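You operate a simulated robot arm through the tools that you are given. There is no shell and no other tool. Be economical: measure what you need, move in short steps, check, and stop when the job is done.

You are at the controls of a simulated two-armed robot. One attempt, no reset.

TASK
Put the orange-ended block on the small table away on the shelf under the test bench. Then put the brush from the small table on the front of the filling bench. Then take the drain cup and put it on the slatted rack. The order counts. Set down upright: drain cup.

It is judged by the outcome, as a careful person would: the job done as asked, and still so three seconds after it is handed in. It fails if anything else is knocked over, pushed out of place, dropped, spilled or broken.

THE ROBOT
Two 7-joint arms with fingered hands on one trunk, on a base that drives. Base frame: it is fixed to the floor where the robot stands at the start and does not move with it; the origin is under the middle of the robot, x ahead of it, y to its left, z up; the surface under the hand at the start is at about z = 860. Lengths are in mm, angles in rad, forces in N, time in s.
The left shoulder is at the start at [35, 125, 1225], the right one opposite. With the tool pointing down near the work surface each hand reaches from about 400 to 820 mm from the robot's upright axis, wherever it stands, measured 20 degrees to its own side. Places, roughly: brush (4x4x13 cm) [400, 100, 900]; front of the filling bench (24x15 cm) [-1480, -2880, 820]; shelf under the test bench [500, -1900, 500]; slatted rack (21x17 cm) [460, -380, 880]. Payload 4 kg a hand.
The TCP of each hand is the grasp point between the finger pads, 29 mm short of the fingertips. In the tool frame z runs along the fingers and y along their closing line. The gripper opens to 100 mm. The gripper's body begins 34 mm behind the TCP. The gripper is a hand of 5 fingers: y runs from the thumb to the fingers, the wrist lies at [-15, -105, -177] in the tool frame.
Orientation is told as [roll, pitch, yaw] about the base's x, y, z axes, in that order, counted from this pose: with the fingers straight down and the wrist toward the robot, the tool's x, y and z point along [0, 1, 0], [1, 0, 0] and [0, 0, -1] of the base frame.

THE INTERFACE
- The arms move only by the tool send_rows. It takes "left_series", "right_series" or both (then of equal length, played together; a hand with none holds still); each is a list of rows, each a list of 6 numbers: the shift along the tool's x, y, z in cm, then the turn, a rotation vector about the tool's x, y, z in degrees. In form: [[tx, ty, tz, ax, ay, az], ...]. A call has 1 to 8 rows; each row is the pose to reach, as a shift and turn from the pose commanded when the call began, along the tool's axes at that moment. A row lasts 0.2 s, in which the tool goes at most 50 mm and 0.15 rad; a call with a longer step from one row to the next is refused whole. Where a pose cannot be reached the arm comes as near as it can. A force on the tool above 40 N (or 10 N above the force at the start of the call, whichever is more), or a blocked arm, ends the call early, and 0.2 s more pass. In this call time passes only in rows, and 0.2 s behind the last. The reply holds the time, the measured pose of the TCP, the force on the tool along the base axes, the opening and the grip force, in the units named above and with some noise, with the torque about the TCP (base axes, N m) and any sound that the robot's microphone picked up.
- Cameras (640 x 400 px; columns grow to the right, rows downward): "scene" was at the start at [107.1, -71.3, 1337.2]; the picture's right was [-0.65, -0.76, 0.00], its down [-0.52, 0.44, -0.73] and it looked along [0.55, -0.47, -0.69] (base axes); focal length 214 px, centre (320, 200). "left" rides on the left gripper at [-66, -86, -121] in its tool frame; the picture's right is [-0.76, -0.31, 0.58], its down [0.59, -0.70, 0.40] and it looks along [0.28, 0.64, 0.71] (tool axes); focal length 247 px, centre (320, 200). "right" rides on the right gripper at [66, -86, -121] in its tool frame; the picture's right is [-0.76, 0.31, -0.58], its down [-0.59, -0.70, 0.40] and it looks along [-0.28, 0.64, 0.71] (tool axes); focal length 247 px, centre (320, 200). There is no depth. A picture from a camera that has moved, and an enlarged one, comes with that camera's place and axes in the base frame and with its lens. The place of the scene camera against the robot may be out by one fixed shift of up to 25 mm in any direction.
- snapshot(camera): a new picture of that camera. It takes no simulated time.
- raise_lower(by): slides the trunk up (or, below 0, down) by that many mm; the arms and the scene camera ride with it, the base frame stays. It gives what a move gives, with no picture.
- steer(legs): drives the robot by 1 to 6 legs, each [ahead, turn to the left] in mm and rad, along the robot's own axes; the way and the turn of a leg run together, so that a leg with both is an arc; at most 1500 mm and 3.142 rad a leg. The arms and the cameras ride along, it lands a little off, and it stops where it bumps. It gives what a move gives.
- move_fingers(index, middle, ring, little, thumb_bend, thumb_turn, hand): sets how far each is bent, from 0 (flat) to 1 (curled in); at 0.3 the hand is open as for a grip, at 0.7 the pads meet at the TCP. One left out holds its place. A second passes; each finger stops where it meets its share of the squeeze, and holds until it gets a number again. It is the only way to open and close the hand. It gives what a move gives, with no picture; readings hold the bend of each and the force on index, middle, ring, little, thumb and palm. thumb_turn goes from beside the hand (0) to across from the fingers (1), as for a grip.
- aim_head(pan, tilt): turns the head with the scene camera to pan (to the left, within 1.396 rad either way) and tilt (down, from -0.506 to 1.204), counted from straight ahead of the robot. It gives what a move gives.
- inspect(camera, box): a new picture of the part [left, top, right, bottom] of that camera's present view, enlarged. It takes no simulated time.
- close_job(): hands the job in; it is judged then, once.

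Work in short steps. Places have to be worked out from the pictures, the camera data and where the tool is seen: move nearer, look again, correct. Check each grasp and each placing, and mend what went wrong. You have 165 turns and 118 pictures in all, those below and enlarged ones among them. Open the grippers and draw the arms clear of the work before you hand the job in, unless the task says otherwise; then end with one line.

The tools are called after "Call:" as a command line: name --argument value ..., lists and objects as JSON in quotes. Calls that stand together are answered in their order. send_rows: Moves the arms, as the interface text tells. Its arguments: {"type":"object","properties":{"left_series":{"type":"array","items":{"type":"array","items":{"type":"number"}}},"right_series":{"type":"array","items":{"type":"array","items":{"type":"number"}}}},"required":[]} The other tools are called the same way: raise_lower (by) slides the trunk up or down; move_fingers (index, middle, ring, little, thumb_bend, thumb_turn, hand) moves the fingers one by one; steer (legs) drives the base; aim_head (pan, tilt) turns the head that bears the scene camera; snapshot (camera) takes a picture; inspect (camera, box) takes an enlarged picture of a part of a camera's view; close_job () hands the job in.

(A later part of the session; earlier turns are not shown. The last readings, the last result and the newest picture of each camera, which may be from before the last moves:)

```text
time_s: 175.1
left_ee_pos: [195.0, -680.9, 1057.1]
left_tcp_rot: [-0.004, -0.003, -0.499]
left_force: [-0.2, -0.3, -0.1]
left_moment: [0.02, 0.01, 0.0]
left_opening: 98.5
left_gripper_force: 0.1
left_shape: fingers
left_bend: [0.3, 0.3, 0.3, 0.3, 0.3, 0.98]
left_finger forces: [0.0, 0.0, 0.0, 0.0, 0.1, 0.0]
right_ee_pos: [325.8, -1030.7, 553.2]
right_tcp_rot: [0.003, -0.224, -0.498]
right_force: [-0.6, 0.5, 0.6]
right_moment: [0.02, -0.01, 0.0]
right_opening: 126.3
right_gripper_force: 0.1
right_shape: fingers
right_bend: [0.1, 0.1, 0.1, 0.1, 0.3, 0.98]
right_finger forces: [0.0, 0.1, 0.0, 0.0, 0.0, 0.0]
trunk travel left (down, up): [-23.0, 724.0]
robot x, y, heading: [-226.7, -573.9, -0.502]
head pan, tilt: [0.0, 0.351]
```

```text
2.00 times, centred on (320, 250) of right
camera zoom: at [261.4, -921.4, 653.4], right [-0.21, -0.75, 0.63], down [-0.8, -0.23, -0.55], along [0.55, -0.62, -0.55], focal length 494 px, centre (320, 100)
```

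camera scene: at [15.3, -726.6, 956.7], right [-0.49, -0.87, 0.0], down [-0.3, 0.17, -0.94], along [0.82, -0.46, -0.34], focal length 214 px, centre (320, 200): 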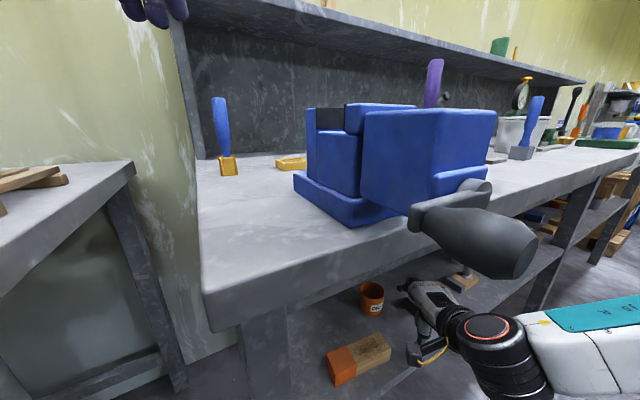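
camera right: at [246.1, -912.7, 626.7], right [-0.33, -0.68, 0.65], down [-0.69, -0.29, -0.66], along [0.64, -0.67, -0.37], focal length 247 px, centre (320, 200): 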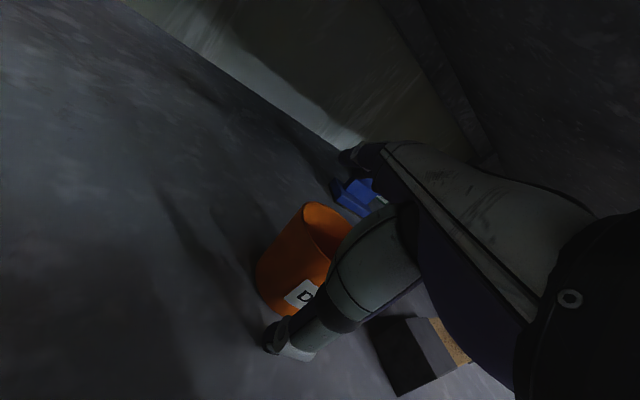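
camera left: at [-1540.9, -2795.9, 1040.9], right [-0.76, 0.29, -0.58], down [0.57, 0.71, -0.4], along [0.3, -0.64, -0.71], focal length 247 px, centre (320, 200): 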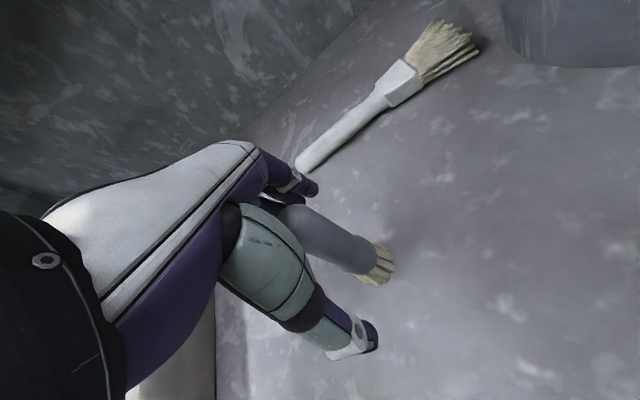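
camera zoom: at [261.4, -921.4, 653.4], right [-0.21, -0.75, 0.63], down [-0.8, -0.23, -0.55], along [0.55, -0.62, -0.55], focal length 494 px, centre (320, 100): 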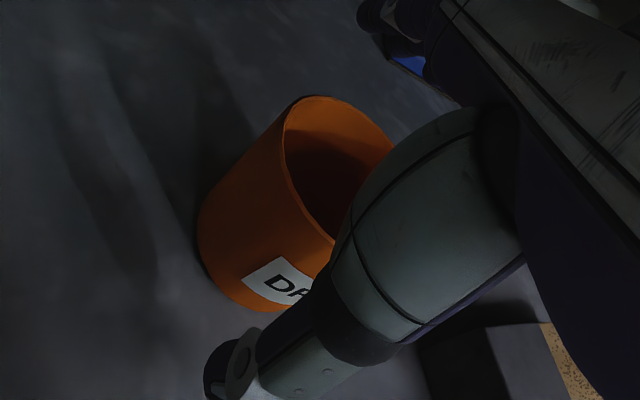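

No contact forces, tilt 13°. I lower 6 mm more and close the hand on the cup.

Call:
send_rows --right_series '[[0, -0.1, 0.6, 0, 0, 0]]'

Call:
move_fingers --hand "right" --index 0.65 --middle 0.65 --ring 0.65 --little 0.65 --thumb_bend 0.65

Call:
inspect --camera "right" --box '[200, 150, 440, 350]'

```text
time_s: 175.5
left_ee_pos: [194.2, -681.0, 1057.4]
left_tcp_rot: [-0.003, -0.002, -0.5]
left_force: [0.2, -0.1, 0.0]
left_moment: [-0.03, -0.02, -0.04]
left_opening: 98.5
left_gripper_force: 0.0
left_shape: fingers
left_bend: [0.3, 0.3, 0.3, 0.3, 0.3, 0.98]
left_finger forces: [0.0, 0.0, 0.0, 0.0, 0.1, 0.0]
right_ee_pos: [326.3, -1031.3, 548.2]
right_tcp_rot: [0.003, -0.226, -0.497]
right_force: [-0.1, -0.3, -0.2]
right_moment: [-0.03, 0.02, 0.02]
right_opening: 126.1
right_gripper_force: 0.1
right_shape: fingers
right_bend: [0.1, 0.1, 0.1, 0.1, 0.3, 0.98]
right_finger forces: [0.0, 0.0, 0.0, 0.0, 0.0, 0.1]
trunk travel left (down, up): [-23.0, 724.0]
robot x, y, heading: [-228.9, -576.7, -0.51]
head pan, tilt: [0.0, 0.351]
```

```text
time_s: 176.5
left_ee_pos: [194.3, -679.6, 1058.5]
left_tcp_rot: [-0.004, -0.002, -0.501]
left_force: [-0.4, -1.2, 0.6]
left_moment: [0.03, 0.0, -0.04]
left_opening: 98.6
left_gripper_force: 0.1
left_shape: fingers
left_bend: [0.3, 0.3, 0.3, 0.3, 0.3, 0.98]
left_finger forces: [0.0, 0.0, 0.1, 0.0, 0.2, 0.0]
right_ee_pos: [327.8, -1031.7, 551.4]
right_tcp_rot: [0.005, -0.231, -0.499]
right_force: [4.1, -1.7, 12.2]
right_moment: [-0.09, 0.11, 0.05]
right_opening: 39.9
right_gripper_force: 14.5
right_shape: fingers
right_bend: [0.59, 0.58, 0.63, 0.65, 0.57, 0.96]
right_finger forces: [9.5, 7.1, 2.0, 0.0, 9.7, 0.1]
trunk travel left (down, up): [-23.0, 724.0]
robot x, y, heading: [-230.2, -576.0, -0.502]
head pan, tilt: [0.0, 0.351]
```

```text
2.00 times, centred on (320, 250) of right
camera zoom: at [262.6, -921.5, 649.8], right [-0.22, -0.75, 0.63], down [-0.8, -0.23, -0.55], along [0.56, -0.62, -0.55], focal length 494 px, centre (320, 100)
```

zoom: 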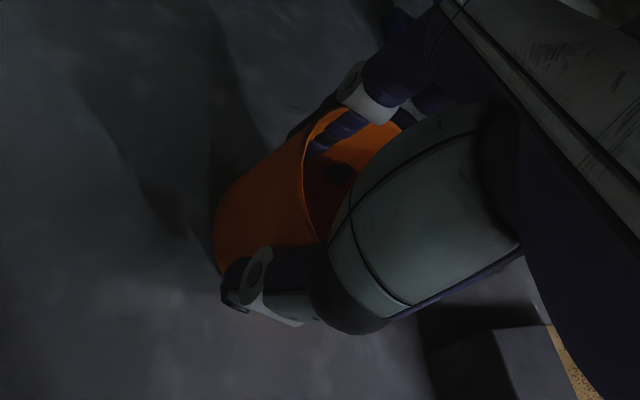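

The fingers may have gone inside the rim; I enlarge to check.

Call:
inspect --camera "right" --box '[290, 170, 410, 270]'

Call:
inspect --camera "scene" --box '[330, 260, 430, 350]'

```text
4.00 times, centred on (350, 220) of right
camera zoom: at [262.6, -921.5, 649.8], right [-0.22, -0.75, 0.63], down [-0.8, -0.23, -0.55], along [0.56, -0.62, -0.55], focal length 988 px, centre (200, 120)
```

zoom: 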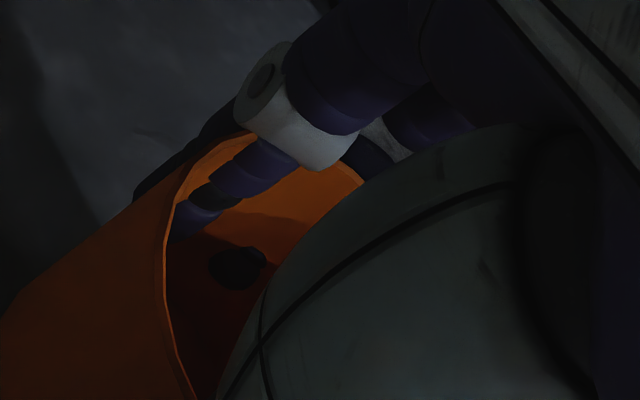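

```text
4.44 times, centred on (380, 305) of scene
camera zoom: at [14.8, -725.8, 957.2], right [-0.49, -0.87, 0.0], down [-0.3, 0.17, -0.94], along [0.82, -0.46, -0.34], focal length 953 px, centre (53, -267)
```

zoom: 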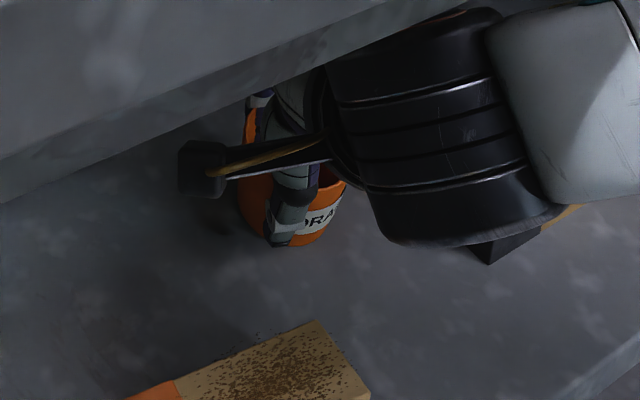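

The index and middle fingers swept in over the rim and press inside the cup. I reverse them to the wide-open pose and look.

Call:
move_fingers --hand "right" --index 0.1 --middle 0.1 --ring 0.1 --little 0.1 --thumb_bend 0.3

Call:
snapshot --camera "right"

Call:
inspect --camera "scene" --box '[330, 260, 430, 350]'

```text
time_s: 177.5
left_ee_pos: [195.4, -680.4, 1059.3]
left_tcp_rot: [-0.002, -0.003, -0.501]
left_force: [0.5, 0.7, -0.5]
left_moment: [0.0, 0.05, 0.01]
left_opening: 98.6
left_gripper_force: 0.1
left_shape: fingers
left_bend: [0.3, 0.3, 0.3, 0.3, 0.3, 0.98]
left_finger forces: [0.1, 0.0, 0.0, 0.0, 0.1, 0.0]
right_ee_pos: [326.9, -1031.3, 548.4]
right_tcp_rot: [0.003, -0.225, -0.496]
right_force: [0.1, 0.4, 0.6]
right_moment: [0.01, -0.03, 0.03]
right_opening: 126.0
right_gripper_force: 0.1
right_shape: fingers
right_bend: [0.1, 0.1, 0.1, 0.1, 0.3, 0.97]
right_finger forces: [0.0, 0.1, 0.0, 0.0, 0.0, 0.1]
trunk travel left (down, up): [-23.0, 724.0]
robot x, y, heading: [-224.7, -574.9, -0.512]
head pan, tilt: [0.0, 0.351]
```

```text
39 pictures are left
camera right: at [262.3, -921.7, 647.8], right [-0.21, -0.75, 0.63], down [-0.8, -0.23, -0.55], along [0.56, -0.62, -0.55], focal length 247 px, centre (320, 200)
```

right: 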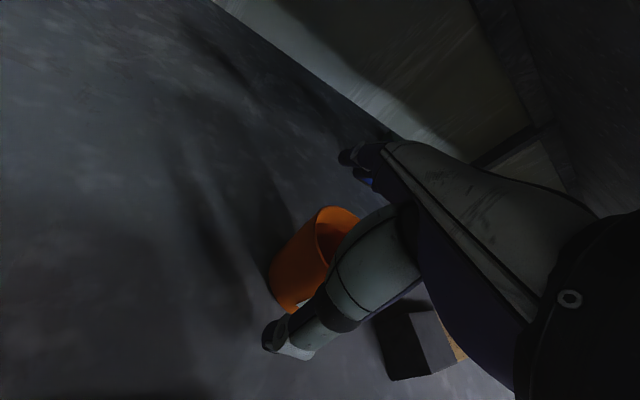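

```text
4.44 times, centred on (380, 305) of scene
camera zoom: at [15.4, -726.4, 956.7], right [-0.49, -0.87, 0.0], down [-0.3, 0.17, -0.94], along [0.82, -0.46, -0.34], focal length 953 px, centre (53, -267)
```

zoom: 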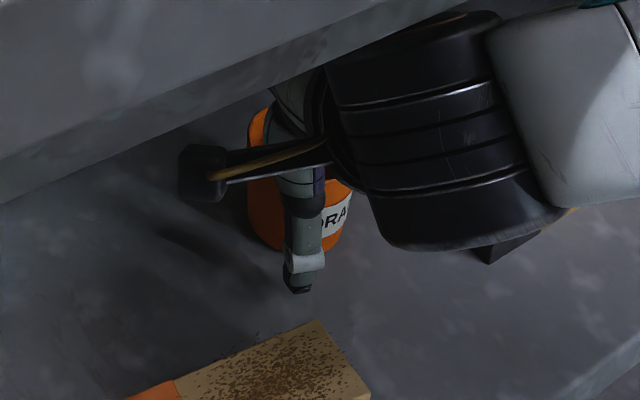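

The cup is still upright. I close only to 0.3 first and look where the fingers lie relative to the rim.

Call:
move_fingers --hand "right" --index 0.4 --middle 0.4 --ring 0.4 --little 0.4

Call:
inspect --camera "right" --box '[240, 130, 400, 330]'

```text
time_s: 178.5
left_ee_pos: [194.3, -681.0, 1057.4]
left_tcp_rot: [-0.004, -0.002, -0.503]
left_force: [-0.4, 0.0, -0.3]
left_moment: [0.02, -0.02, 0.0]
left_opening: 98.4
left_gripper_force: 0.0
left_shape: fingers
left_bend: [0.3, 0.3, 0.3, 0.3, 0.3, 0.98]
left_finger forces: [0.1, 0.1, 0.0, 0.0, 0.0, 0.1]
right_ee_pos: [327.4, -1031.9, 548.4]
right_tcp_rot: [0.004, -0.225, -0.498]
right_force: [-0.6, -0.4, 0.1]
right_moment: [0.03, -0.03, 0.03]
right_opening: 86.8
right_gripper_force: 0.2
right_shape: fingers
right_bend: [0.4, 0.4, 0.4, 0.4, 0.3, 0.97]
right_finger forces: [0.0, 0.0, 0.1, 0.1, 0.0, 0.1]
trunk travel left (down, up): [-23.0, 724.0]
robot x, y, heading: [-223.4, -573.5, -0.506]
head pan, tilt: [0.0, 0.351]
```

```text
2.00 times, centred on (320, 230) of right
camera zoom: at [262.3, -921.7, 647.8], right [-0.21, -0.75, 0.63], down [-0.8, -0.23, -0.55], along [0.56, -0.62, -0.55], focal length 494 px, centre (320, 140)
```

zoom: 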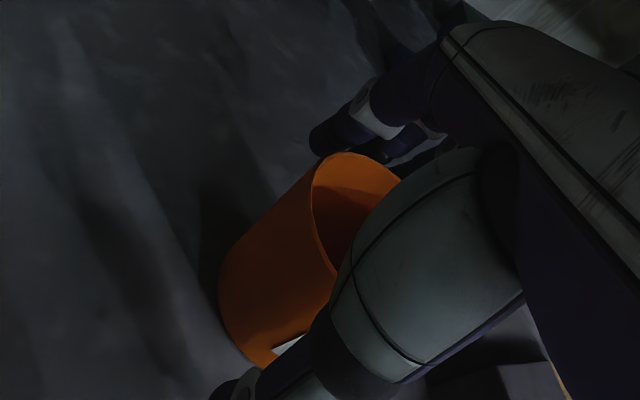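

The fingertips sit barely below the far rim, so they slipped over it. I bring the thumb slightly in (0.38), reduce tilt by another 5° and go 8 mm lower.

Call:
move_fingers --hand "right" --thumb_bend 0.37 --index 0.33 --middle 0.33 --ring 0.33 --little 0.33

Call:
send_rows --right_series '[[0, 0, 0.2, 2.5, 0, 0], [0, -0.1, 0.5, 5, 0, 0], [0, -0.15, 0.8, 5, 0, 0]]'

Call:
inspect --camera "right" --box '[240, 130, 400, 330]'

Call:
inspect --camera "scene" --box '[330, 240, 490, 350]'

```text
time_s: 179.5
left_ee_pos: [194.7, -680.0, 1057.9]
left_tcp_rot: [-0.003, -0.002, -0.501]
left_force: [0.7, 0.2, -0.8]
left_moment: [0.01, 0.0, 0.0]
left_opening: 98.4
left_gripper_force: 0.1
left_shape: fingers
left_bend: [0.3, 0.3, 0.3, 0.3, 0.3, 0.98]
left_finger forces: [0.0, 0.0, 0.0, 0.1, 0.0, 0.0]
right_ee_pos: [326.5, -1031.2, 547.9]
right_tcp_rot: [0.003, -0.225, -0.498]
right_force: [0.4, 0.0, 0.1]
right_moment: [-0.01, -0.01, -0.02]
right_opening: 87.0
right_gripper_force: 0.1
right_shape: fingers
right_bend: [0.33, 0.33, 0.33, 0.33, 0.37, 0.97]
right_finger forces: [0.0, 0.0, 0.1, 0.0, 0.1, 0.0]
trunk travel left (down, up): [-23.0, 724.0]
robot x, y, heading: [-224.8, -577.5, -0.508]
head pan, tilt: [0.0, 0.351]
```

```text
time_s: 180.3
left_ee_pos: [194.8, -681.3, 1058.4]
left_tcp_rot: [-0.004, -0.003, -0.502]
left_force: [-0.5, 0.7, -0.2]
left_moment: [0.0, 0.02, -0.04]
left_opening: 98.4
left_gripper_force: 0.0
left_shape: fingers
left_bend: [0.3, 0.3, 0.3, 0.3, 0.3, 0.98]
left_finger forces: [0.0, 0.1, 0.1, 0.0, 0.0, 0.1]
right_ee_pos: [327.2, -1032.1, 539.3]
right_tcp_rot: [0.005, -0.137, -0.497]
right_force: [-1.1, -0.2, 0.5]
right_moment: [0.01, -0.03, 0.01]
right_opening: 86.9
right_gripper_force: 0.1
right_shape: fingers
right_bend: [0.33, 0.33, 0.33, 0.33, 0.37, 0.97]
right_finger forces: [0.1, 0.0, 0.0, 0.0, 0.1, 0.1]
trunk travel left (down, up): [-23.0, 724.0]
robot x, y, heading: [-223.2, -574.7, -0.507]
head pan, tilt: [0.0, 0.351]
```

```text
2.00 times, centred on (320, 230) of right
camera zoom: at [270.6, -926.5, 648.5], right [-0.16, -0.77, 0.61], down [-0.84, -0.21, -0.49], along [0.51, -0.6, -0.62], focal length 494 px, centre (320, 140)
```

zoom: 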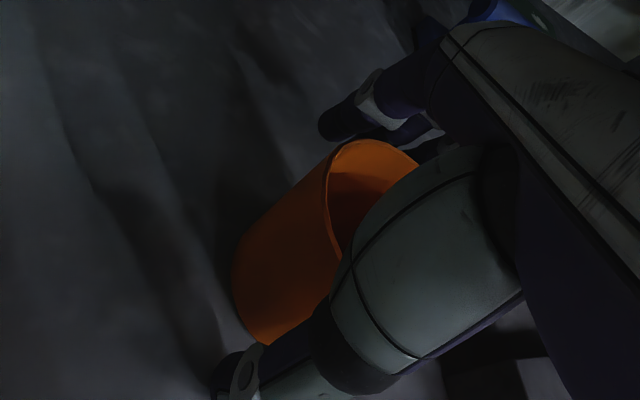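

```text
3.64 times, centred on (410, 295) of scene
camera zoom: at [15.4, -726.4, 956.7], right [-0.49, -0.87, 0.0], down [-0.3, 0.17, -0.94], along [0.82, -0.46, -0.34], focal length 780 px, centre (-7, -146)
```

zoom: 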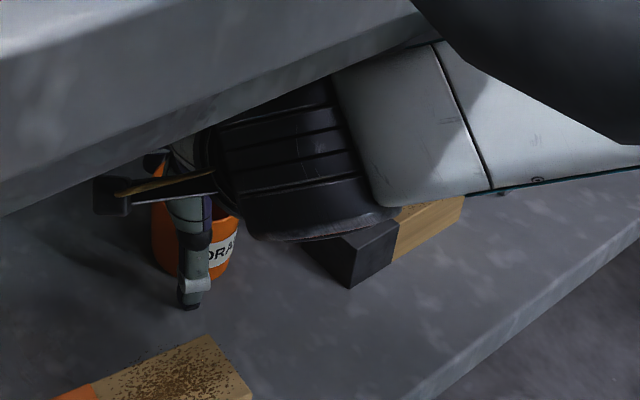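

Geometry now: rim centre coincides with the TCP and the fingertips hang ~40 mm below the far rim, outside. I close again, gently, and check.

Call:
move_fingers --hand "right" --index 0.65 --middle 0.65 --ring 0.65 --little 0.65 --thumb_bend 0.65

Call:
inspect --camera "right" --box '[240, 130, 400, 330]'

```text
time_s: 181.3
left_ee_pos: [194.3, -680.2, 1057.1]
left_tcp_rot: [-0.005, -0.003, -0.5]
left_force: [-0.1, 0.6, -0.1]
left_moment: [0.02, -0.02, -0.01]
left_opening: 98.1
left_gripper_force: 0.1
left_shape: fingers
left_bend: [0.3, 0.3, 0.3, 0.3, 0.3, 0.98]
left_finger forces: [0.0, 0.0, 0.0, 0.1, 0.0, 0.0]
right_ee_pos: [327.5, -1032.6, 541.0]
right_tcp_rot: [0.003, -0.138, -0.497]
right_force: [1.0, 0.4, 1.5]
right_moment: [-0.03, 0.04, 0.0]
right_opening: 29.7
right_gripper_force: 9.0
right_shape: fingers
right_bend: [0.62, 0.6, 0.61, 0.65, 0.6, 0.96]
right_finger forces: [2.9, 4.0, 3.7, 0.1, 8.2, 0.0]
trunk travel left (down, up): [-23.0, 724.0]
robot x, y, heading: [-225.0, -577.3, -0.51]
head pan, tilt: [0.0, 0.351]
```

```text
2.00 times, centred on (320, 230) of right
camera zoom: at [270.6, -926.4, 648.8], right [-0.17, -0.77, 0.61], down [-0.84, -0.21, -0.49], along [0.51, -0.6, -0.62], focal length 494 px, centre (320, 140)
```

zoom: 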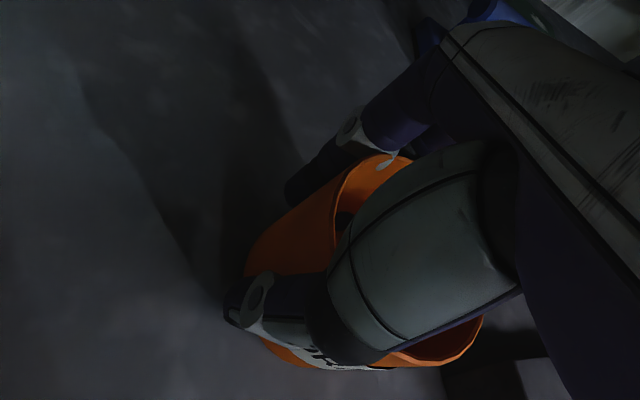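

Now it is a clear outside grip (fingers 10.6 N vs thumb 8.2 N). I lift 8 mm as a test.

Call:
send_rows --right_series '[[0, 0.05, -0.4, 0, 0, 0], [0, 0.1, -0.9, 0, 0, 0]]'

Call:
inspect --camera "right" --box '[240, 130, 400, 330]'

Call:
inspect --camera "scene" --box '[330, 240, 490, 350]'

```text
time_s: 181.9
left_ee_pos: [193.8, -681.9, 1058.0]
left_tcp_rot: [-0.004, -0.002, -0.501]
left_force: [0.3, -0.3, -0.2]
left_moment: [-0.01, 0.02, -0.03]
left_opening: 98.4
left_gripper_force: 0.1
left_shape: fingers
left_bend: [0.3, 0.3, 0.3, 0.3, 0.3, 0.98]
left_finger forces: [0.0, 0.0, 0.1, 0.0, 0.1, 0.0]
right_ee_pos: [326.6, -1031.0, 548.8]
right_tcp_rot: [0.003, -0.138, -0.497]
right_force: [0.2, -0.1, -1.4]
right_moment: [0.01, -0.01, -0.03]
right_opening: 29.7
right_gripper_force: 8.6
right_shape: fingers
right_bend: [0.62, 0.6, 0.61, 0.65, 0.59, 0.95]
right_finger forces: [2.7, 3.9, 3.7, 0.0, 8.5, 0.1]
trunk travel left (down, up): [-23.0, 724.0]
robot x, y, heading: [-228.5, -572.7, -0.509]
head pan, tilt: [0.0, 0.351]
```

```text
2.00 times, centred on (320, 230) of right
camera zoom: at [270.2, -926.4, 657.3], right [-0.16, -0.77, 0.61], down [-0.84, -0.21, -0.49], along [0.51, -0.6, -0.62], focal length 494 px, centre (320, 140)
```

zoom: 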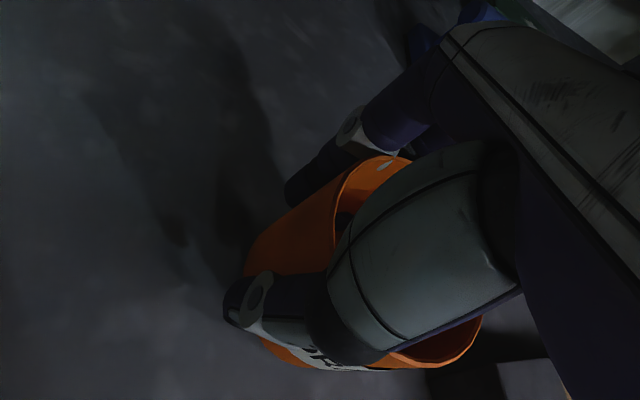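

```text
3.64 times, centred on (410, 295) of scene
camera zoom: at [15.4, -726.4, 956.7], right [-0.49, -0.87, 0.0], down [-0.3, 0.17, -0.94], along [0.82, -0.46, -0.34], focal length 780 px, centre (-7, -146)
```

zoom: 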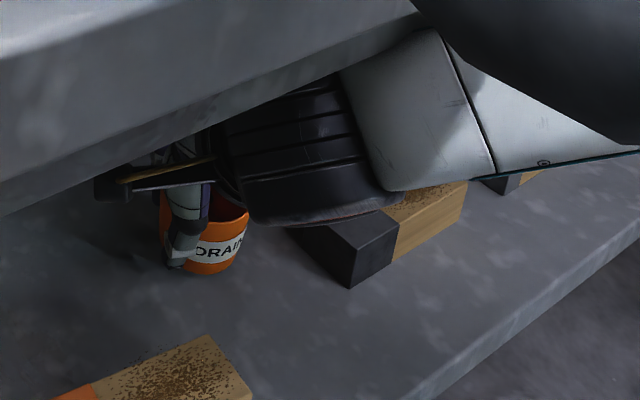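

The cup is lifted with the hand. I draw it straight out along -x between the two blocks.

Call:
send_rows --right_series '[[-1.6, -2.9, -0.4, 0, 0, 0], [-3.3, -6.0, -0.8, 0, 0, 0], [-5.0, -9.1, -1.3, 0, 0, 0], [-6.7, -12.2, -1.7, 0, 0, 0]]'

Call:
snapshot --camera "scene"

```text
time_s: 182.9
left_ee_pos: [193.2, -681.5, 1058.5]
left_tcp_rot: [-0.002, -0.003, -0.501]
left_force: [0.8, 0.5, 0.7]
left_moment: [-0.04, 0.0, -0.01]
left_opening: 98.7
left_gripper_force: 0.0
left_shape: fingers
left_bend: [0.3, 0.3, 0.3, 0.3, 0.3, 0.98]
left_finger forces: [0.0, 0.1, 0.0, 0.1, 0.1, 0.0]
right_ee_pos: [187.7, -1032.6, 548.1]
right_tcp_rot: [0.002, -0.14, -0.498]
right_force: [-0.2, 0.9, -0.2]
right_moment: [0.03, 0.0, 0.01]
right_opening: 29.6
right_gripper_force: 9.3
right_shape: fingers
right_bend: [0.62, 0.6, 0.61, 0.65, 0.59, 0.95]
right_finger forces: [2.6, 3.8, 3.7, 0.0, 8.4, 0.0]
trunk travel left (down, up): [-23.0, 724.0]
robot x, y, heading: [-226.6, -577.5, -0.507]
head pan, tilt: [0.0, 0.351]
```

```text
31 pictures are left
camera scene: at [15.4, -726.3, 956.8], right [-0.49, -0.87, 0.0], down [-0.3, 0.17, -0.94], along [0.82, -0.46, -0.34], focal length 214 px, centre (320, 200)
```

scene: 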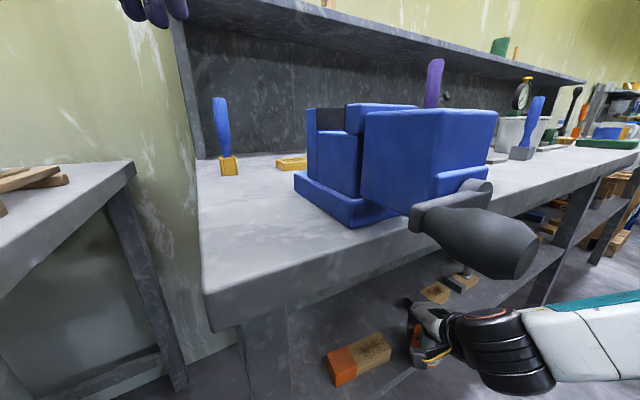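

Out smoothly. I pull another 60 mm with the arm until the cup clears the shelf edge.

Call:
send_rows --right_series '[[-1.5, -2.7, -0.4, 0, 0, 0], [-3.2, -5.6, -0.8, 0, 0, 0]]'

Call:
steer --legs '[[-450, 0]]'

Call:
snapshot --camera "scene"

Call:
snapshot --camera "right"

```text
time_s: 183.5
left_ee_pos: [195.6, -679.8, 1058.3]
left_tcp_rot: [-0.004, 0.0, -0.499]
left_force: [-0.1, -0.7, 0.3]
left_moment: [-0.02, 0.01, -0.01]
left_opening: 98.7
left_gripper_force: 0.0
left_shape: fingers
left_bend: [0.3, 0.3, 0.3, 0.3, 0.3, 0.98]
left_finger forces: [0.0, 0.0, 0.0, 0.0, 0.0, 0.0]
right_ee_pos: [121.6, -1032.5, 547.4]
right_tcp_rot: [0.003, -0.14, -0.499]
right_force: [-0.6, 0.0, -0.3]
right_moment: [-0.02, -0.01, 0.04]
right_opening: 29.5
right_gripper_force: 9.4
right_shape: fingers
right_bend: [0.62, 0.6, 0.61, 0.65, 0.6, 0.95]
right_finger forces: [2.6, 3.8, 3.8, 0.1, 8.3, 0.0]
trunk travel left (down, up): [-23.0, 724.0]
robot x, y, heading: [-223.9, -575.6, -0.506]
head pan, tilt: [0.0, 0.351]
```

```text
time_s: 186.2
left_ee_pos: [-194.3, -462.7, 1056.8]
left_tcp_rot: [-0.002, -0.002, -0.494]
left_force: [-0.6, 0.6, -0.6]
left_moment: [-0.02, 0.0, 0.01]
left_opening: 98.6
left_gripper_force: 0.1
left_shape: fingers
left_bend: [0.3, 0.3, 0.3, 0.3, 0.3, 0.98]
left_finger forces: [0.0, 0.0, 0.0, 0.0, 0.1, 0.0]
right_ee_pos: [-265.5, -816.5, 548.7]
right_tcp_rot: [0.003, -0.138, -0.491]
right_force: [0.1, -0.9, 0.5]
right_moment: [0.01, 0.0, 0.03]
right_opening: 29.5
right_gripper_force: 9.2
right_shape: fingers
right_bend: [0.62, 0.6, 0.61, 0.65, 0.6, 0.95]
right_finger forces: [2.6, 3.8, 3.8, 0.1, 8.3, 0.1]
trunk travel left (down, up): [-23.0, 724.0]
robot x, y, heading: [-620.8, -356.7, -0.5]
head pan, tilt: [0.0, 0.351]
```

```text
30 pictures are left
camera scene: at [-373.4, -509.3, 956.8], right [-0.48, -0.88, 0.0], down [-0.3, 0.17, -0.94], along [0.82, -0.45, -0.34], focal length 214 px, centre (320, 200)
```

scene: 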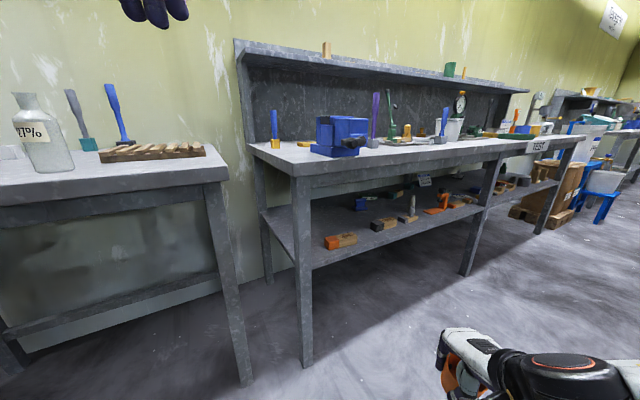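

```text
29 pictures are left
camera right: at [-323.2, -710.2, 657.0], right [-0.16, -0.78, 0.61], down [-0.84, -0.22, -0.49], along [0.51, -0.59, -0.62], focal length 247 px, centre (320, 200)
```

right: 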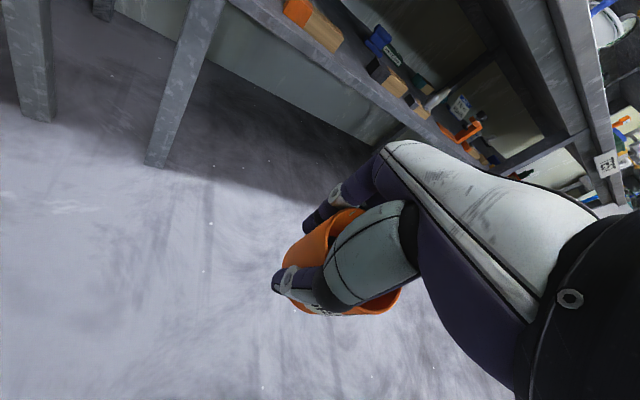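

The cup is securely held, upright with this tilt, and the shelf is tidy. I raise the trunk and lift the hand to carrying height.

Call:
raise_lower --by 400

Call:
send_rows --right_series '[[0, -0.6, -4.5, 0, 0, 0], [0, -1.2, -9, 0, 0, 0], [0, -1.8, -13.5, 0, 0, 0], [0, -2.4, -17.5, 0, 0, 0]]'

Call:
snapshot --camera "right"

```text
time_s: 190.1
left_ee_pos: [-194.6, -463.1, 1456.4]
left_tcp_rot: [-0.004, -0.003, -0.495]
left_force: [0.2, 0.4, 0.0]
left_moment: [-0.01, 0.0, -0.02]
left_opening: 98.5
left_gripper_force: 0.1
left_shape: fingers
left_bend: [0.3, 0.3, 0.3, 0.3, 0.3, 0.98]
left_finger forces: [0.1, 0.0, 0.1, 0.1, 0.0, 0.1]
right_ee_pos: [-265.5, -816.3, 946.7]
right_tcp_rot: [0.004, -0.138, -0.491]
right_force: [0.4, -0.5, -0.3]
right_moment: [0.0, 0.0, 0.01]
right_opening: 29.4
right_gripper_force: 9.4
right_shape: fingers
right_bend: [0.62, 0.6, 0.61, 0.65, 0.6, 0.95]
right_finger forces: [2.5, 3.7, 3.7, 0.0, 8.1, 0.0]
trunk travel left (down, up): [-423.0, 324.0]
robot x, y, heading: [-615.2, -357.6, -0.498]
head pan, tilt: [0.0, 0.351]
```

```text
time_s: 191.1
left_ee_pos: [-195.4, -461.2, 1457.9]
left_tcp_rot: [-0.005, -0.002, -0.494]
left_force: [0.2, 0.4, 0.0]
left_moment: [-0.03, -0.02, -0.01]
left_opening: 98.3
left_gripper_force: 0.0
left_shape: fingers
left_bend: [0.3, 0.3, 0.3, 0.3, 0.3, 0.98]
left_finger forces: [0.0, 0.0, 0.0, 0.0, 0.0, 0.1]
right_ee_pos: [-308.3, -793.7, 1116.1]
right_tcp_rot: [0.004, -0.136, -0.491]
right_force: [0.3, 0.1, -0.3]
right_moment: [0.04, -0.04, -0.02]
right_opening: 29.2
right_gripper_force: 8.9
right_shape: fingers
right_bend: [0.62, 0.6, 0.61, 0.65, 0.6, 0.95]
right_finger forces: [2.4, 3.7, 3.8, 0.0, 8.0, 0.0]
trunk travel left (down, up): [-423.0, 324.0]
robot x, y, heading: [-617.5, -360.6, -0.503]
head pan, tilt: [0.0, 0.351]
```

```text
28 pictures are left
camera right: at [-366.2, -687.7, 1226.6], right [-0.16, -0.78, 0.61], down [-0.84, -0.22, -0.49], along [0.51, -0.59, -0.62], focal length 247 px, centre (320, 200)
```

right: 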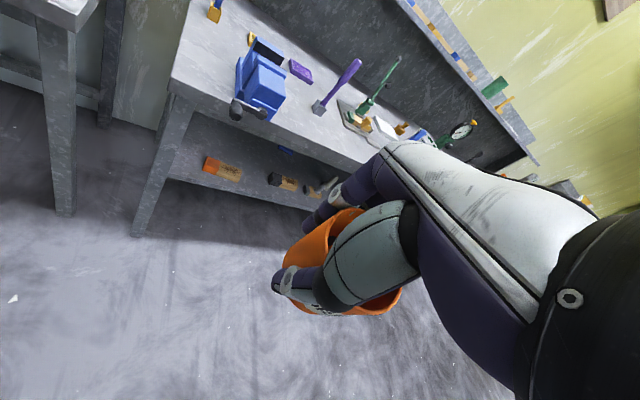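

I drive to the small table with the rack in front of the right hand, stopping a little short.

Call:
steer --legs '[[0, 1.07], [395, 0], [0, -0.567], [180, 0]]'

Call:
aim_head --pan -0.5 --tilt 0.85

Call:
snapshot --camera "scene"

Call:
snapshot --camera "right"

```text
time_s: 199.1
left_ee_pos: [318.5, -6.7, 1457.3]
left_tcp_rot: [-0.004, 0.0, 0.037]
left_force: [0.1, 0.3, -0.5]
left_moment: [0.05, 0.0, 0.02]
left_opening: 98.3
left_gripper_force: 0.1
left_shape: fingers
left_bend: [0.3, 0.3, 0.3, 0.3, 0.3, 0.98]
left_finger forces: [0.2, 0.0, 0.0, 0.0, 0.1, 0.1]
right_ee_pos: [388.4, -350.3, 1116.8]
right_tcp_rot: [0.003, -0.14, 0.038]
right_force: [0.3, -0.8, -0.9]
right_moment: [-0.05, 0.02, 0.02]
right_opening: 29.1
right_gripper_force: 8.8
right_shape: fingers
right_bend: [0.63, 0.61, 0.61, 0.65, 0.6, 0.95]
right_finger forces: [2.3, 3.6, 3.8, 0.0, 7.3, 0.0]
trunk travel left (down, up): [-423.0, 324.0]
robot x, y, heading: [-100.4, -132.0, 0.028]
head pan, tilt: [0.0, 0.351]
```

```text
time_s: 200.0
left_ee_pos: [317.6, -7.5, 1456.8]
left_tcp_rot: [-0.003, 0.0, 0.036]
left_force: [0.2, 0.5, -0.2]
left_moment: [-0.02, -0.03, -0.02]
left_opening: 98.6
left_gripper_force: 0.1
left_shape: fingers
left_bend: [0.3, 0.3, 0.3, 0.3, 0.3, 0.98]
left_finger forces: [0.0, 0.0, 0.0, 0.1, 0.0, 0.0]
right_ee_pos: [387.7, -350.7, 1116.5]
right_tcp_rot: [0.003, -0.138, 0.038]
right_force: [0.1, -0.9, -0.7]
right_moment: [0.03, 0.01, 0.05]
right_opening: 29.2
right_gripper_force: 8.5
right_shape: fingers
right_bend: [0.63, 0.61, 0.61, 0.65, 0.6, 0.95]
right_finger forces: [2.2, 3.6, 3.8, 0.1, 7.4, 0.0]
trunk travel left (down, up): [-423.0, 324.0]
robot x, y, heading: [-98.9, -131.5, 0.031]
head pan, tilt: [-0.499, 0.85]
```

```text
27 pictures are left
camera scene: at [16.0, -183.0, 1329.6], right [-0.45, -0.89, 0.0], down [-0.67, 0.34, -0.66], along [0.59, -0.3, -0.75], focal length 214 px, centre (320, 200)
```

scene: 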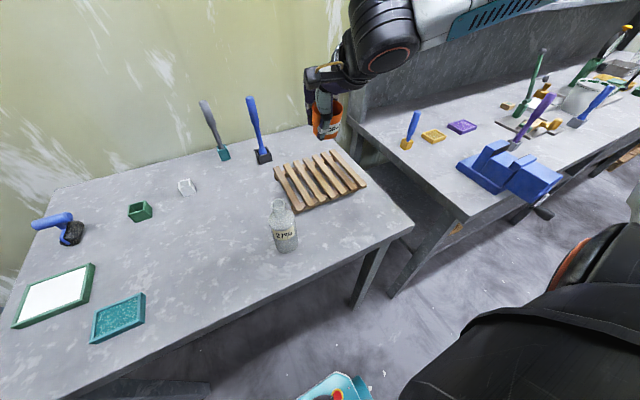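

```text
26 pictures are left
camera right: at [284.7, -289.3, 1226.1], right [0.25, -0.75, 0.61], down [-0.62, -0.61, -0.49], along [0.74, -0.25, -0.62], focal length 247 px, centre (320, 200)
```

right: 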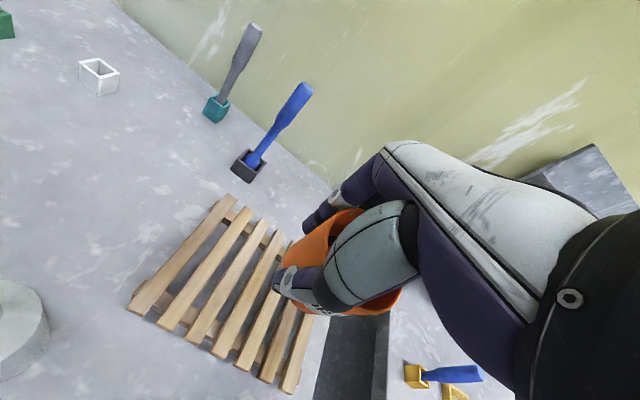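

The rack spans x≈358–540, y≈-270…-485, top z≈885; I aim for its centre [450,-378]. I move over and come down to z≈945.

Call:
send_rows --right_series '[[-1.5, 3, 0.4, 0, 0, 0], [-2.9, 6.04, 0.8, 0, 0, 0], [-2.9, 5.4, 5.5, 0, 0, 0], [-2.9, 4.8, 10, 0, 0, 0], [-2.9, 4.2, 14.2, 0, 0, 0], [-2.9, 3.7, 17.6, 0, 0, 0]]'

Call:
snapshot --camera "right"

Call:
inspect --camera "scene" --box '[230, 100, 390, 230]'

```text
time_s: 201.4
left_ee_pos: [318.0, -7.6, 1457.1]
left_tcp_rot: [-0.003, -0.002, 0.036]
left_force: [0.4, -0.1, -0.5]
left_moment: [-0.03, -0.02, -0.03]
left_opening: 98.6
left_gripper_force: 0.1
left_shape: fingers
left_bend: [0.3, 0.3, 0.3, 0.3, 0.3, 0.98]
left_finger forces: [0.0, 0.0, 0.1, 0.0, 0.0, 0.1]
right_ee_pos: [448.6, -376.1, 947.5]
right_tcp_rot: [0.005, -0.14, 0.039]
right_force: [0.4, -0.2, -1.0]
right_moment: [0.03, 0.01, 0.04]
right_opening: 28.9
right_gripper_force: 8.0
right_shape: fingers
right_bend: [0.63, 0.61, 0.61, 0.65, 0.6, 0.95]
right_finger forces: [2.2, 3.5, 3.8, 0.1, 7.3, 0.0]
trunk travel left (down, up): [-423.0, 324.0]
robot x, y, heading: [-98.2, -131.8, 0.028]
head pan, tilt: [-0.499, 0.85]
```

```text
25 pictures are left
camera right: at [345.2, -315.2, 1056.4], right [0.25, -0.75, 0.61], down [-0.62, -0.61, -0.49], along [0.74, -0.25, -0.62], focal length 247 px, centre (320, 200)
```

right: 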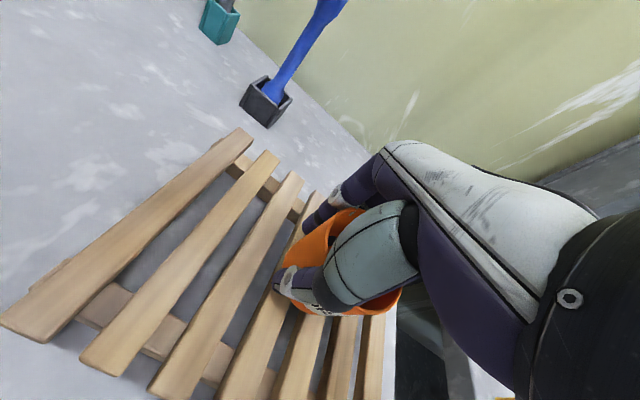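

```text
3.08 times, centred on (310, 165) of scene
camera zoom: at [16.2, -183.2, 1329.5], right [-0.45, -0.89, 0.0], down [-0.67, 0.34, -0.66], along [0.59, -0.3, -0.75], focal length 660 px, centre (351, 308)
```

zoom: 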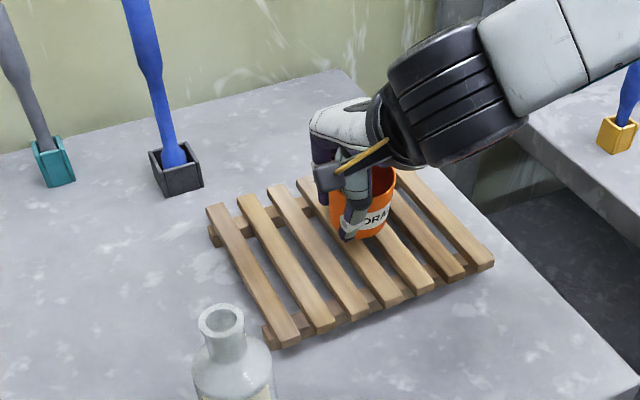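

The cup is over the rack's middle. I lower in small steps until contact.

Call:
send_rows --right_series '[[0, -0.07, 0.5, 0, 0, 0], [0, -0.14, 1.0, 0, 0, 0], [0, -0.2, 1.4, 0, 0, 0], [0, -0.24, 1.7, 0, 0, 0]]'

```text
time_s: 202.4
left_ee_pos: [318.1, -7.7, 1457.7]
left_tcp_rot: [-0.003, -0.002, 0.035]
left_force: [0.2, 0.7, -0.4]
left_moment: [-0.01, -0.01, 0.04]
left_opening: 98.6
left_gripper_force: 0.1
left_shape: fingers
left_bend: [0.3, 0.3, 0.3, 0.3, 0.3, 0.98]
left_finger forces: [0.1, 0.0, 0.1, 0.1, 0.1, 0.0]
right_ee_pos: [447.5, -377.1, 931.1]
right_tcp_rot: [0.004, -0.138, 0.038]
right_force: [-0.8, 0.3, -0.2]
right_moment: [-0.02, 0.02, 0.03]
right_opening: 28.6
right_gripper_force: 8.8
right_shape: fingers
right_bend: [0.63, 0.61, 0.61, 0.65, 0.6, 0.95]
right_finger forces: [2.1, 3.5, 3.8, 0.1, 7.3, 0.0]
trunk travel left (down, up): [-423.0, 324.0]
robot x, y, heading: [-95.1, -133.2, 0.029]
head pan, tilt: [-0.499, 0.85]
```

Call:
send_rows --right_series '[[0, -0.04, 0.25, 0, 0, 0], [0, -0.07, 0.5, 0, 0, 0], [0, -0.1, 0.7, 0, 0, 0]]'

Call:
inspect --camera "scene" --box '[270, 120, 370, 210]'

```text
time_s: 203.2
left_ee_pos: [315.7, -6.9, 1459.0]
left_tcp_rot: [-0.004, -0.003, 0.034]
left_force: [0.6, 0.1, -0.3]
left_moment: [0.02, 0.01, -0.01]
left_opening: 98.4
left_gripper_force: 0.1
left_shape: fingers
left_bend: [0.3, 0.3, 0.3, 0.3, 0.3, 0.98]
left_finger forces: [0.0, 0.0, 0.0, 0.0, 0.0, 0.0]
right_ee_pos: [449.9, -374.9, 928.2]
right_tcp_rot: [0.003, -0.146, 0.038]
right_force: [-0.4, 0.4, 22.4]
right_moment: [-0.07, 0.59, 0.08]
right_opening: 28.6
right_gripper_force: 17.4
right_shape: fingers
right_bend: [0.63, 0.61, 0.62, 0.65, 0.61, 0.96]
right_finger forces: [4.5, 3.4, 4.6, 0.0, 22.3, 0.0]
trunk travel left (down, up): [-423.0, 324.0]
robot x, y, heading: [-97.4, -129.6, 0.026]
head pan, tilt: [-0.499, 0.85]
```

```text
4.44 times, centred on (320, 165) of scene
camera zoom: at [14.0, -182.3, 1330.0], right [-0.45, -0.89, 0.0], down [-0.67, 0.34, -0.66], along [0.59, -0.3, -0.75], focal length 953 px, centre (320, 356)
```

zoom: 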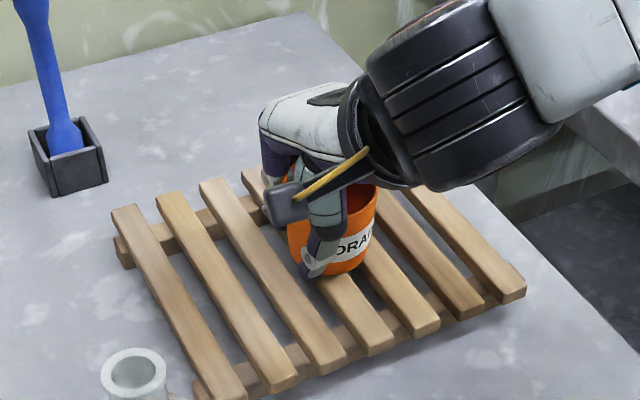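

Contact at ~929–930 (22 N, largely on the thumb). I ease up 2.5 mm and release.

Call:
send_rows --right_series '[[0, 0, -0.4, 0, 0, 0]]'

Call:
move_fingers --hand "right" --index 0.5 --middle 0.5 --ring 0.5 --little 0.5 --thumb_bend 0.45

Call:
inspect --camera "scene" --box '[270, 120, 370, 210]'

```text
time_s: 203.6
left_ee_pos: [318.0, -6.9, 1457.3]
left_tcp_rot: [-0.004, -0.003, 0.036]
left_force: [0.0, 0.2, 0.8]
left_moment: [0.01, 0.01, 0.0]
left_opening: 98.8
left_gripper_force: 0.1
left_shape: fingers
left_bend: [0.3, 0.3, 0.3, 0.3, 0.3, 0.98]
left_finger forces: [0.0, 0.0, 0.1, 0.0, 0.0, 0.1]
right_ee_pos: [446.6, -376.9, 926.6]
right_tcp_rot: [0.004, -0.137, 0.038]
right_force: [2.8, 1.5, 10.6]
right_moment: [-0.01, 0.2, 0.0]
right_opening: 28.1
right_gripper_force: 12.3
right_shape: fingers
right_bend: [0.62, 0.61, 0.62, 0.65, 0.61, 0.95]
right_finger forces: [4.9, 3.7, 4.5, 0.0, 11.7, 0.0]
trunk travel left (down, up): [-423.0, 324.0]
robot x, y, heading: [-99.7, -132.0, 0.029]
head pan, tilt: [-0.499, 0.85]
```

```text
time_s: 204.6
left_ee_pos: [316.8, -7.0, 1457.2]
left_tcp_rot: [-0.005, -0.001, 0.037]
left_force: [-0.7, 0.3, 0.2]
left_moment: [0.02, 0.01, 0.01]
left_opening: 98.5
left_gripper_force: 0.1
left_shape: fingers
left_bend: [0.3, 0.3, 0.3, 0.3, 0.3, 0.98]
left_finger forces: [0.0, 0.0, 0.0, 0.0, 0.0, 0.1]
right_ee_pos: [447.5, -375.3, 927.4]
right_tcp_rot: [0.004, -0.138, 0.039]
right_force: [1.8, 1.2, 7.8]
right_moment: [0.12, 0.19, -0.07]
right_opening: 48.5
right_gripper_force: 4.7
right_shape: fingers
right_bend: [0.5, 0.5, 0.5, 0.5, 0.49, 0.97]
right_finger forces: [0.1, 0.0, 0.0, 0.0, 8.3, 0.0]
trunk travel left (down, up): [-423.0, 324.0]
robot x, y, heading: [-98.7, -132.4, 0.026]
head pan, tilt: [-0.499, 0.85]
```

```text
4.44 times, centred on (320, 165) of scene
camera zoom: at [15.3, -182.6, 1329.6], right [-0.45, -0.89, 0.0], down [-0.67, 0.34, -0.66], along [0.59, -0.3, -0.75], focal length 953 px, centre (320, 356)
```

zoom: 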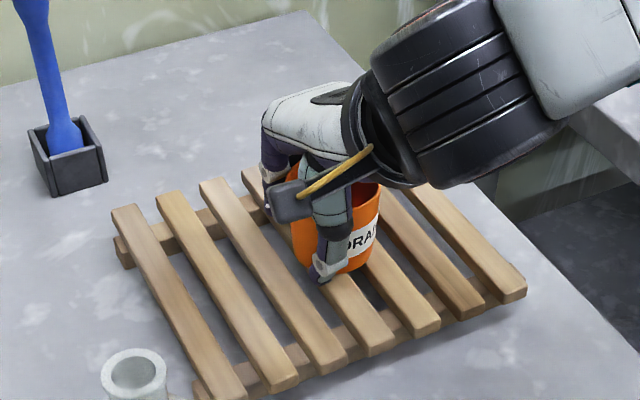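

The cup is released and upright; the thumb tip rests on a slat. I raise 8 mm, then open fully.

Call:
send_rows --right_series '[[0, 0.05, -0.4, 0, 0, 0], [0, 0.1, -0.8, 0, 0, 0]]'

Call:
move_fingers --hand "right" --index 0.3 --middle 0.3 --ring 0.3 --little 0.3 --thumb_bend 0.3

Call:
snapshot --camera "right"

Call:
inspect --camera "scene" --box '[270, 120, 370, 210]'

```text
time_s: 205.2
left_ee_pos: [317.7, -7.6, 1458.2]
left_tcp_rot: [-0.003, -0.002, 0.036]
left_force: [0.3, 0.2, -0.2]
left_moment: [0.0, -0.01, -0.03]
left_opening: 98.6
left_gripper_force: 0.1
left_shape: fingers
left_bend: [0.3, 0.3, 0.3, 0.3, 0.3, 0.98]
left_finger forces: [0.0, 0.0, 0.1, 0.1, 0.0, 0.0]
right_ee_pos: [447.3, -377.2, 934.9]
right_tcp_rot: [0.003, -0.137, 0.037]
right_force: [0.4, 0.0, 0.3]
right_moment: [0.02, -0.01, 0.0]
right_opening: 56.1
right_gripper_force: 0.1
right_shape: fingers
right_bend: [0.5, 0.5, 0.5, 0.5, 0.45, 0.97]
right_finger forces: [0.1, 0.0, 0.1, 0.0, 0.0, 0.0]
trunk travel left (down, up): [-423.0, 324.0]
robot x, y, heading: [-93.9, -129.0, 0.03]
head pan, tilt: [-0.499, 0.85]
```

```text
time_s: 206.2
left_ee_pos: [319.0, -8.1, 1458.4]
left_tcp_rot: [-0.004, -0.003, 0.037]
left_force: [-0.1, 0.5, -0.2]
left_moment: [-0.04, 0.03, 0.02]
left_opening: 98.4
left_gripper_force: 0.0
left_shape: fingers
left_bend: [0.3, 0.3, 0.3, 0.3, 0.3, 0.98]
left_finger forces: [0.0, 0.1, 0.1, 0.0, 0.1, 0.0]
right_ee_pos: [448.6, -376.4, 934.7]
right_tcp_rot: [0.003, -0.138, 0.038]
right_force: [-0.8, -0.2, 0.5]
right_moment: [0.01, 0.0, 0.0]
right_opening: 98.2
right_gripper_force: 0.0
right_shape: fingers
right_bend: [0.3, 0.3, 0.3, 0.3, 0.3, 0.97]
right_finger forces: [0.0, 0.0, 0.0, 0.0, 0.0, 0.0]
trunk travel left (down, up): [-423.0, 324.0]
robot x, y, heading: [-96.6, -128.8, 0.03]
head pan, tilt: [-0.499, 0.85]
```

```text
21 pictures are left
camera right: at [345.7, -315.4, 1044.3], right [0.25, -0.75, 0.61], down [-0.62, -0.61, -0.49], along [0.74, -0.25, -0.62], focal length 247 px, centre (320, 200)
```

right: 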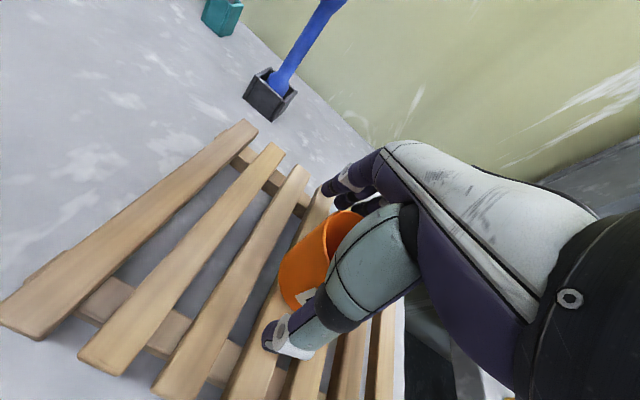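

```text
4.44 times, centred on (320, 165) of scene
camera zoom: at [15.8, -183.1, 1329.5], right [-0.45, -0.89, 0.0], down [-0.67, 0.34, -0.66], along [0.59, -0.3, -0.75], focal length 953 px, centre (320, 356)
```

zoom: 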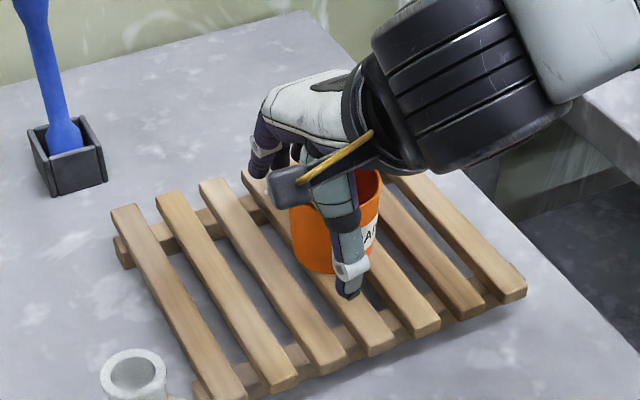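

The cup stands free and upright. I lift the hand straight up.

Call:
send_rows --right_series '[[0, 0.3, -2, 0, 0, 0], [0, 0.7, -5, 0, 0, 0], [0, 1.2, -9, 0, 0, 0], [0, 1.9, -13.5, 0, 0, 0], [0, 2.5, -18, 0, 0, 0]]'

Call:
snapshot --camera "scene"

Call:
inspect --camera "scene" --box '[270, 120, 370, 210]'

```text
time_s: 207.4
left_ee_pos: [317.4, -6.7, 1458.0]
left_tcp_rot: [-0.002, -0.001, 0.039]
left_force: [0.3, -0.2, 0.4]
left_moment: [0.02, 0.01, 0.01]
left_opening: 98.7
left_gripper_force: 0.1
left_shape: fingers
left_bend: [0.3, 0.3, 0.3, 0.3, 0.3, 0.98]
left_finger forces: [0.0, 0.0, 0.0, 0.1, 0.0, 0.1]
right_ee_pos: [449.0, -376.1, 1115.5]
right_tcp_rot: [0.005, -0.138, 0.038]
right_force: [0.0, 0.1, 0.6]
right_moment: [0.01, 0.0, -0.03]
right_opening: 98.6
right_gripper_force: 0.0
right_shape: fingers
right_bend: [0.3, 0.3, 0.3, 0.3, 0.3, 0.97]
right_finger forces: [0.0, 0.0, 0.1, 0.0, 0.0, 0.0]
trunk travel left (down, up): [-423.0, 324.0]
robot x, y, heading: [-99.5, -132.4, 0.03]
head pan, tilt: [-0.499, 0.85]
```

```text
19 pictures are left
camera scene: at [15.0, -182.7, 1329.6], right [-0.45, -0.89, 0.0], down [-0.67, 0.34, -0.66], along [0.59, -0.3, -0.75], focal length 214 px, centre (320, 200)
```

scene: 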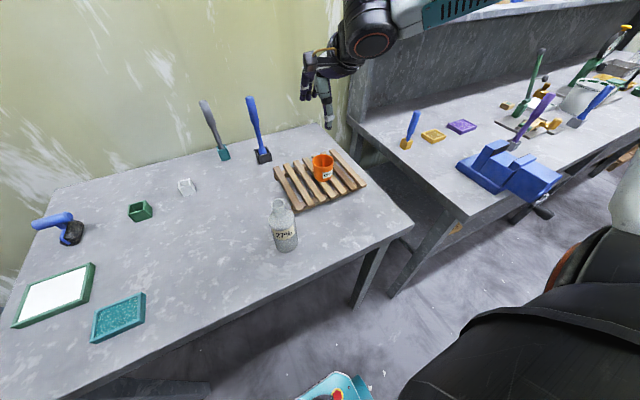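

```text
4.44 times, centred on (320, 165) of scene
camera zoom: at [15.0, -182.7, 1329.6], right [-0.45, -0.89, 0.0], down [-0.67, 0.34, -0.66], along [0.59, -0.3, -0.75], focal length 953 px, centre (320, 356)
```

zoom: 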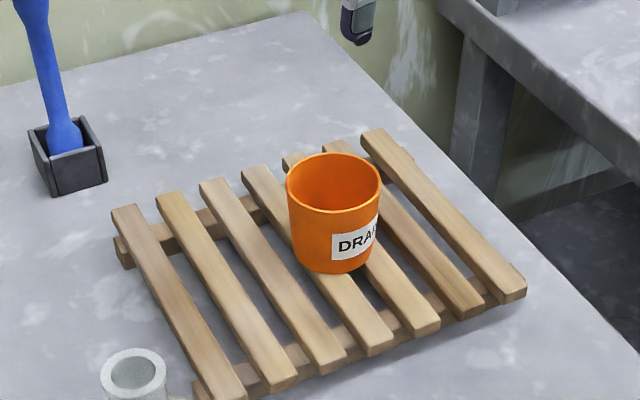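

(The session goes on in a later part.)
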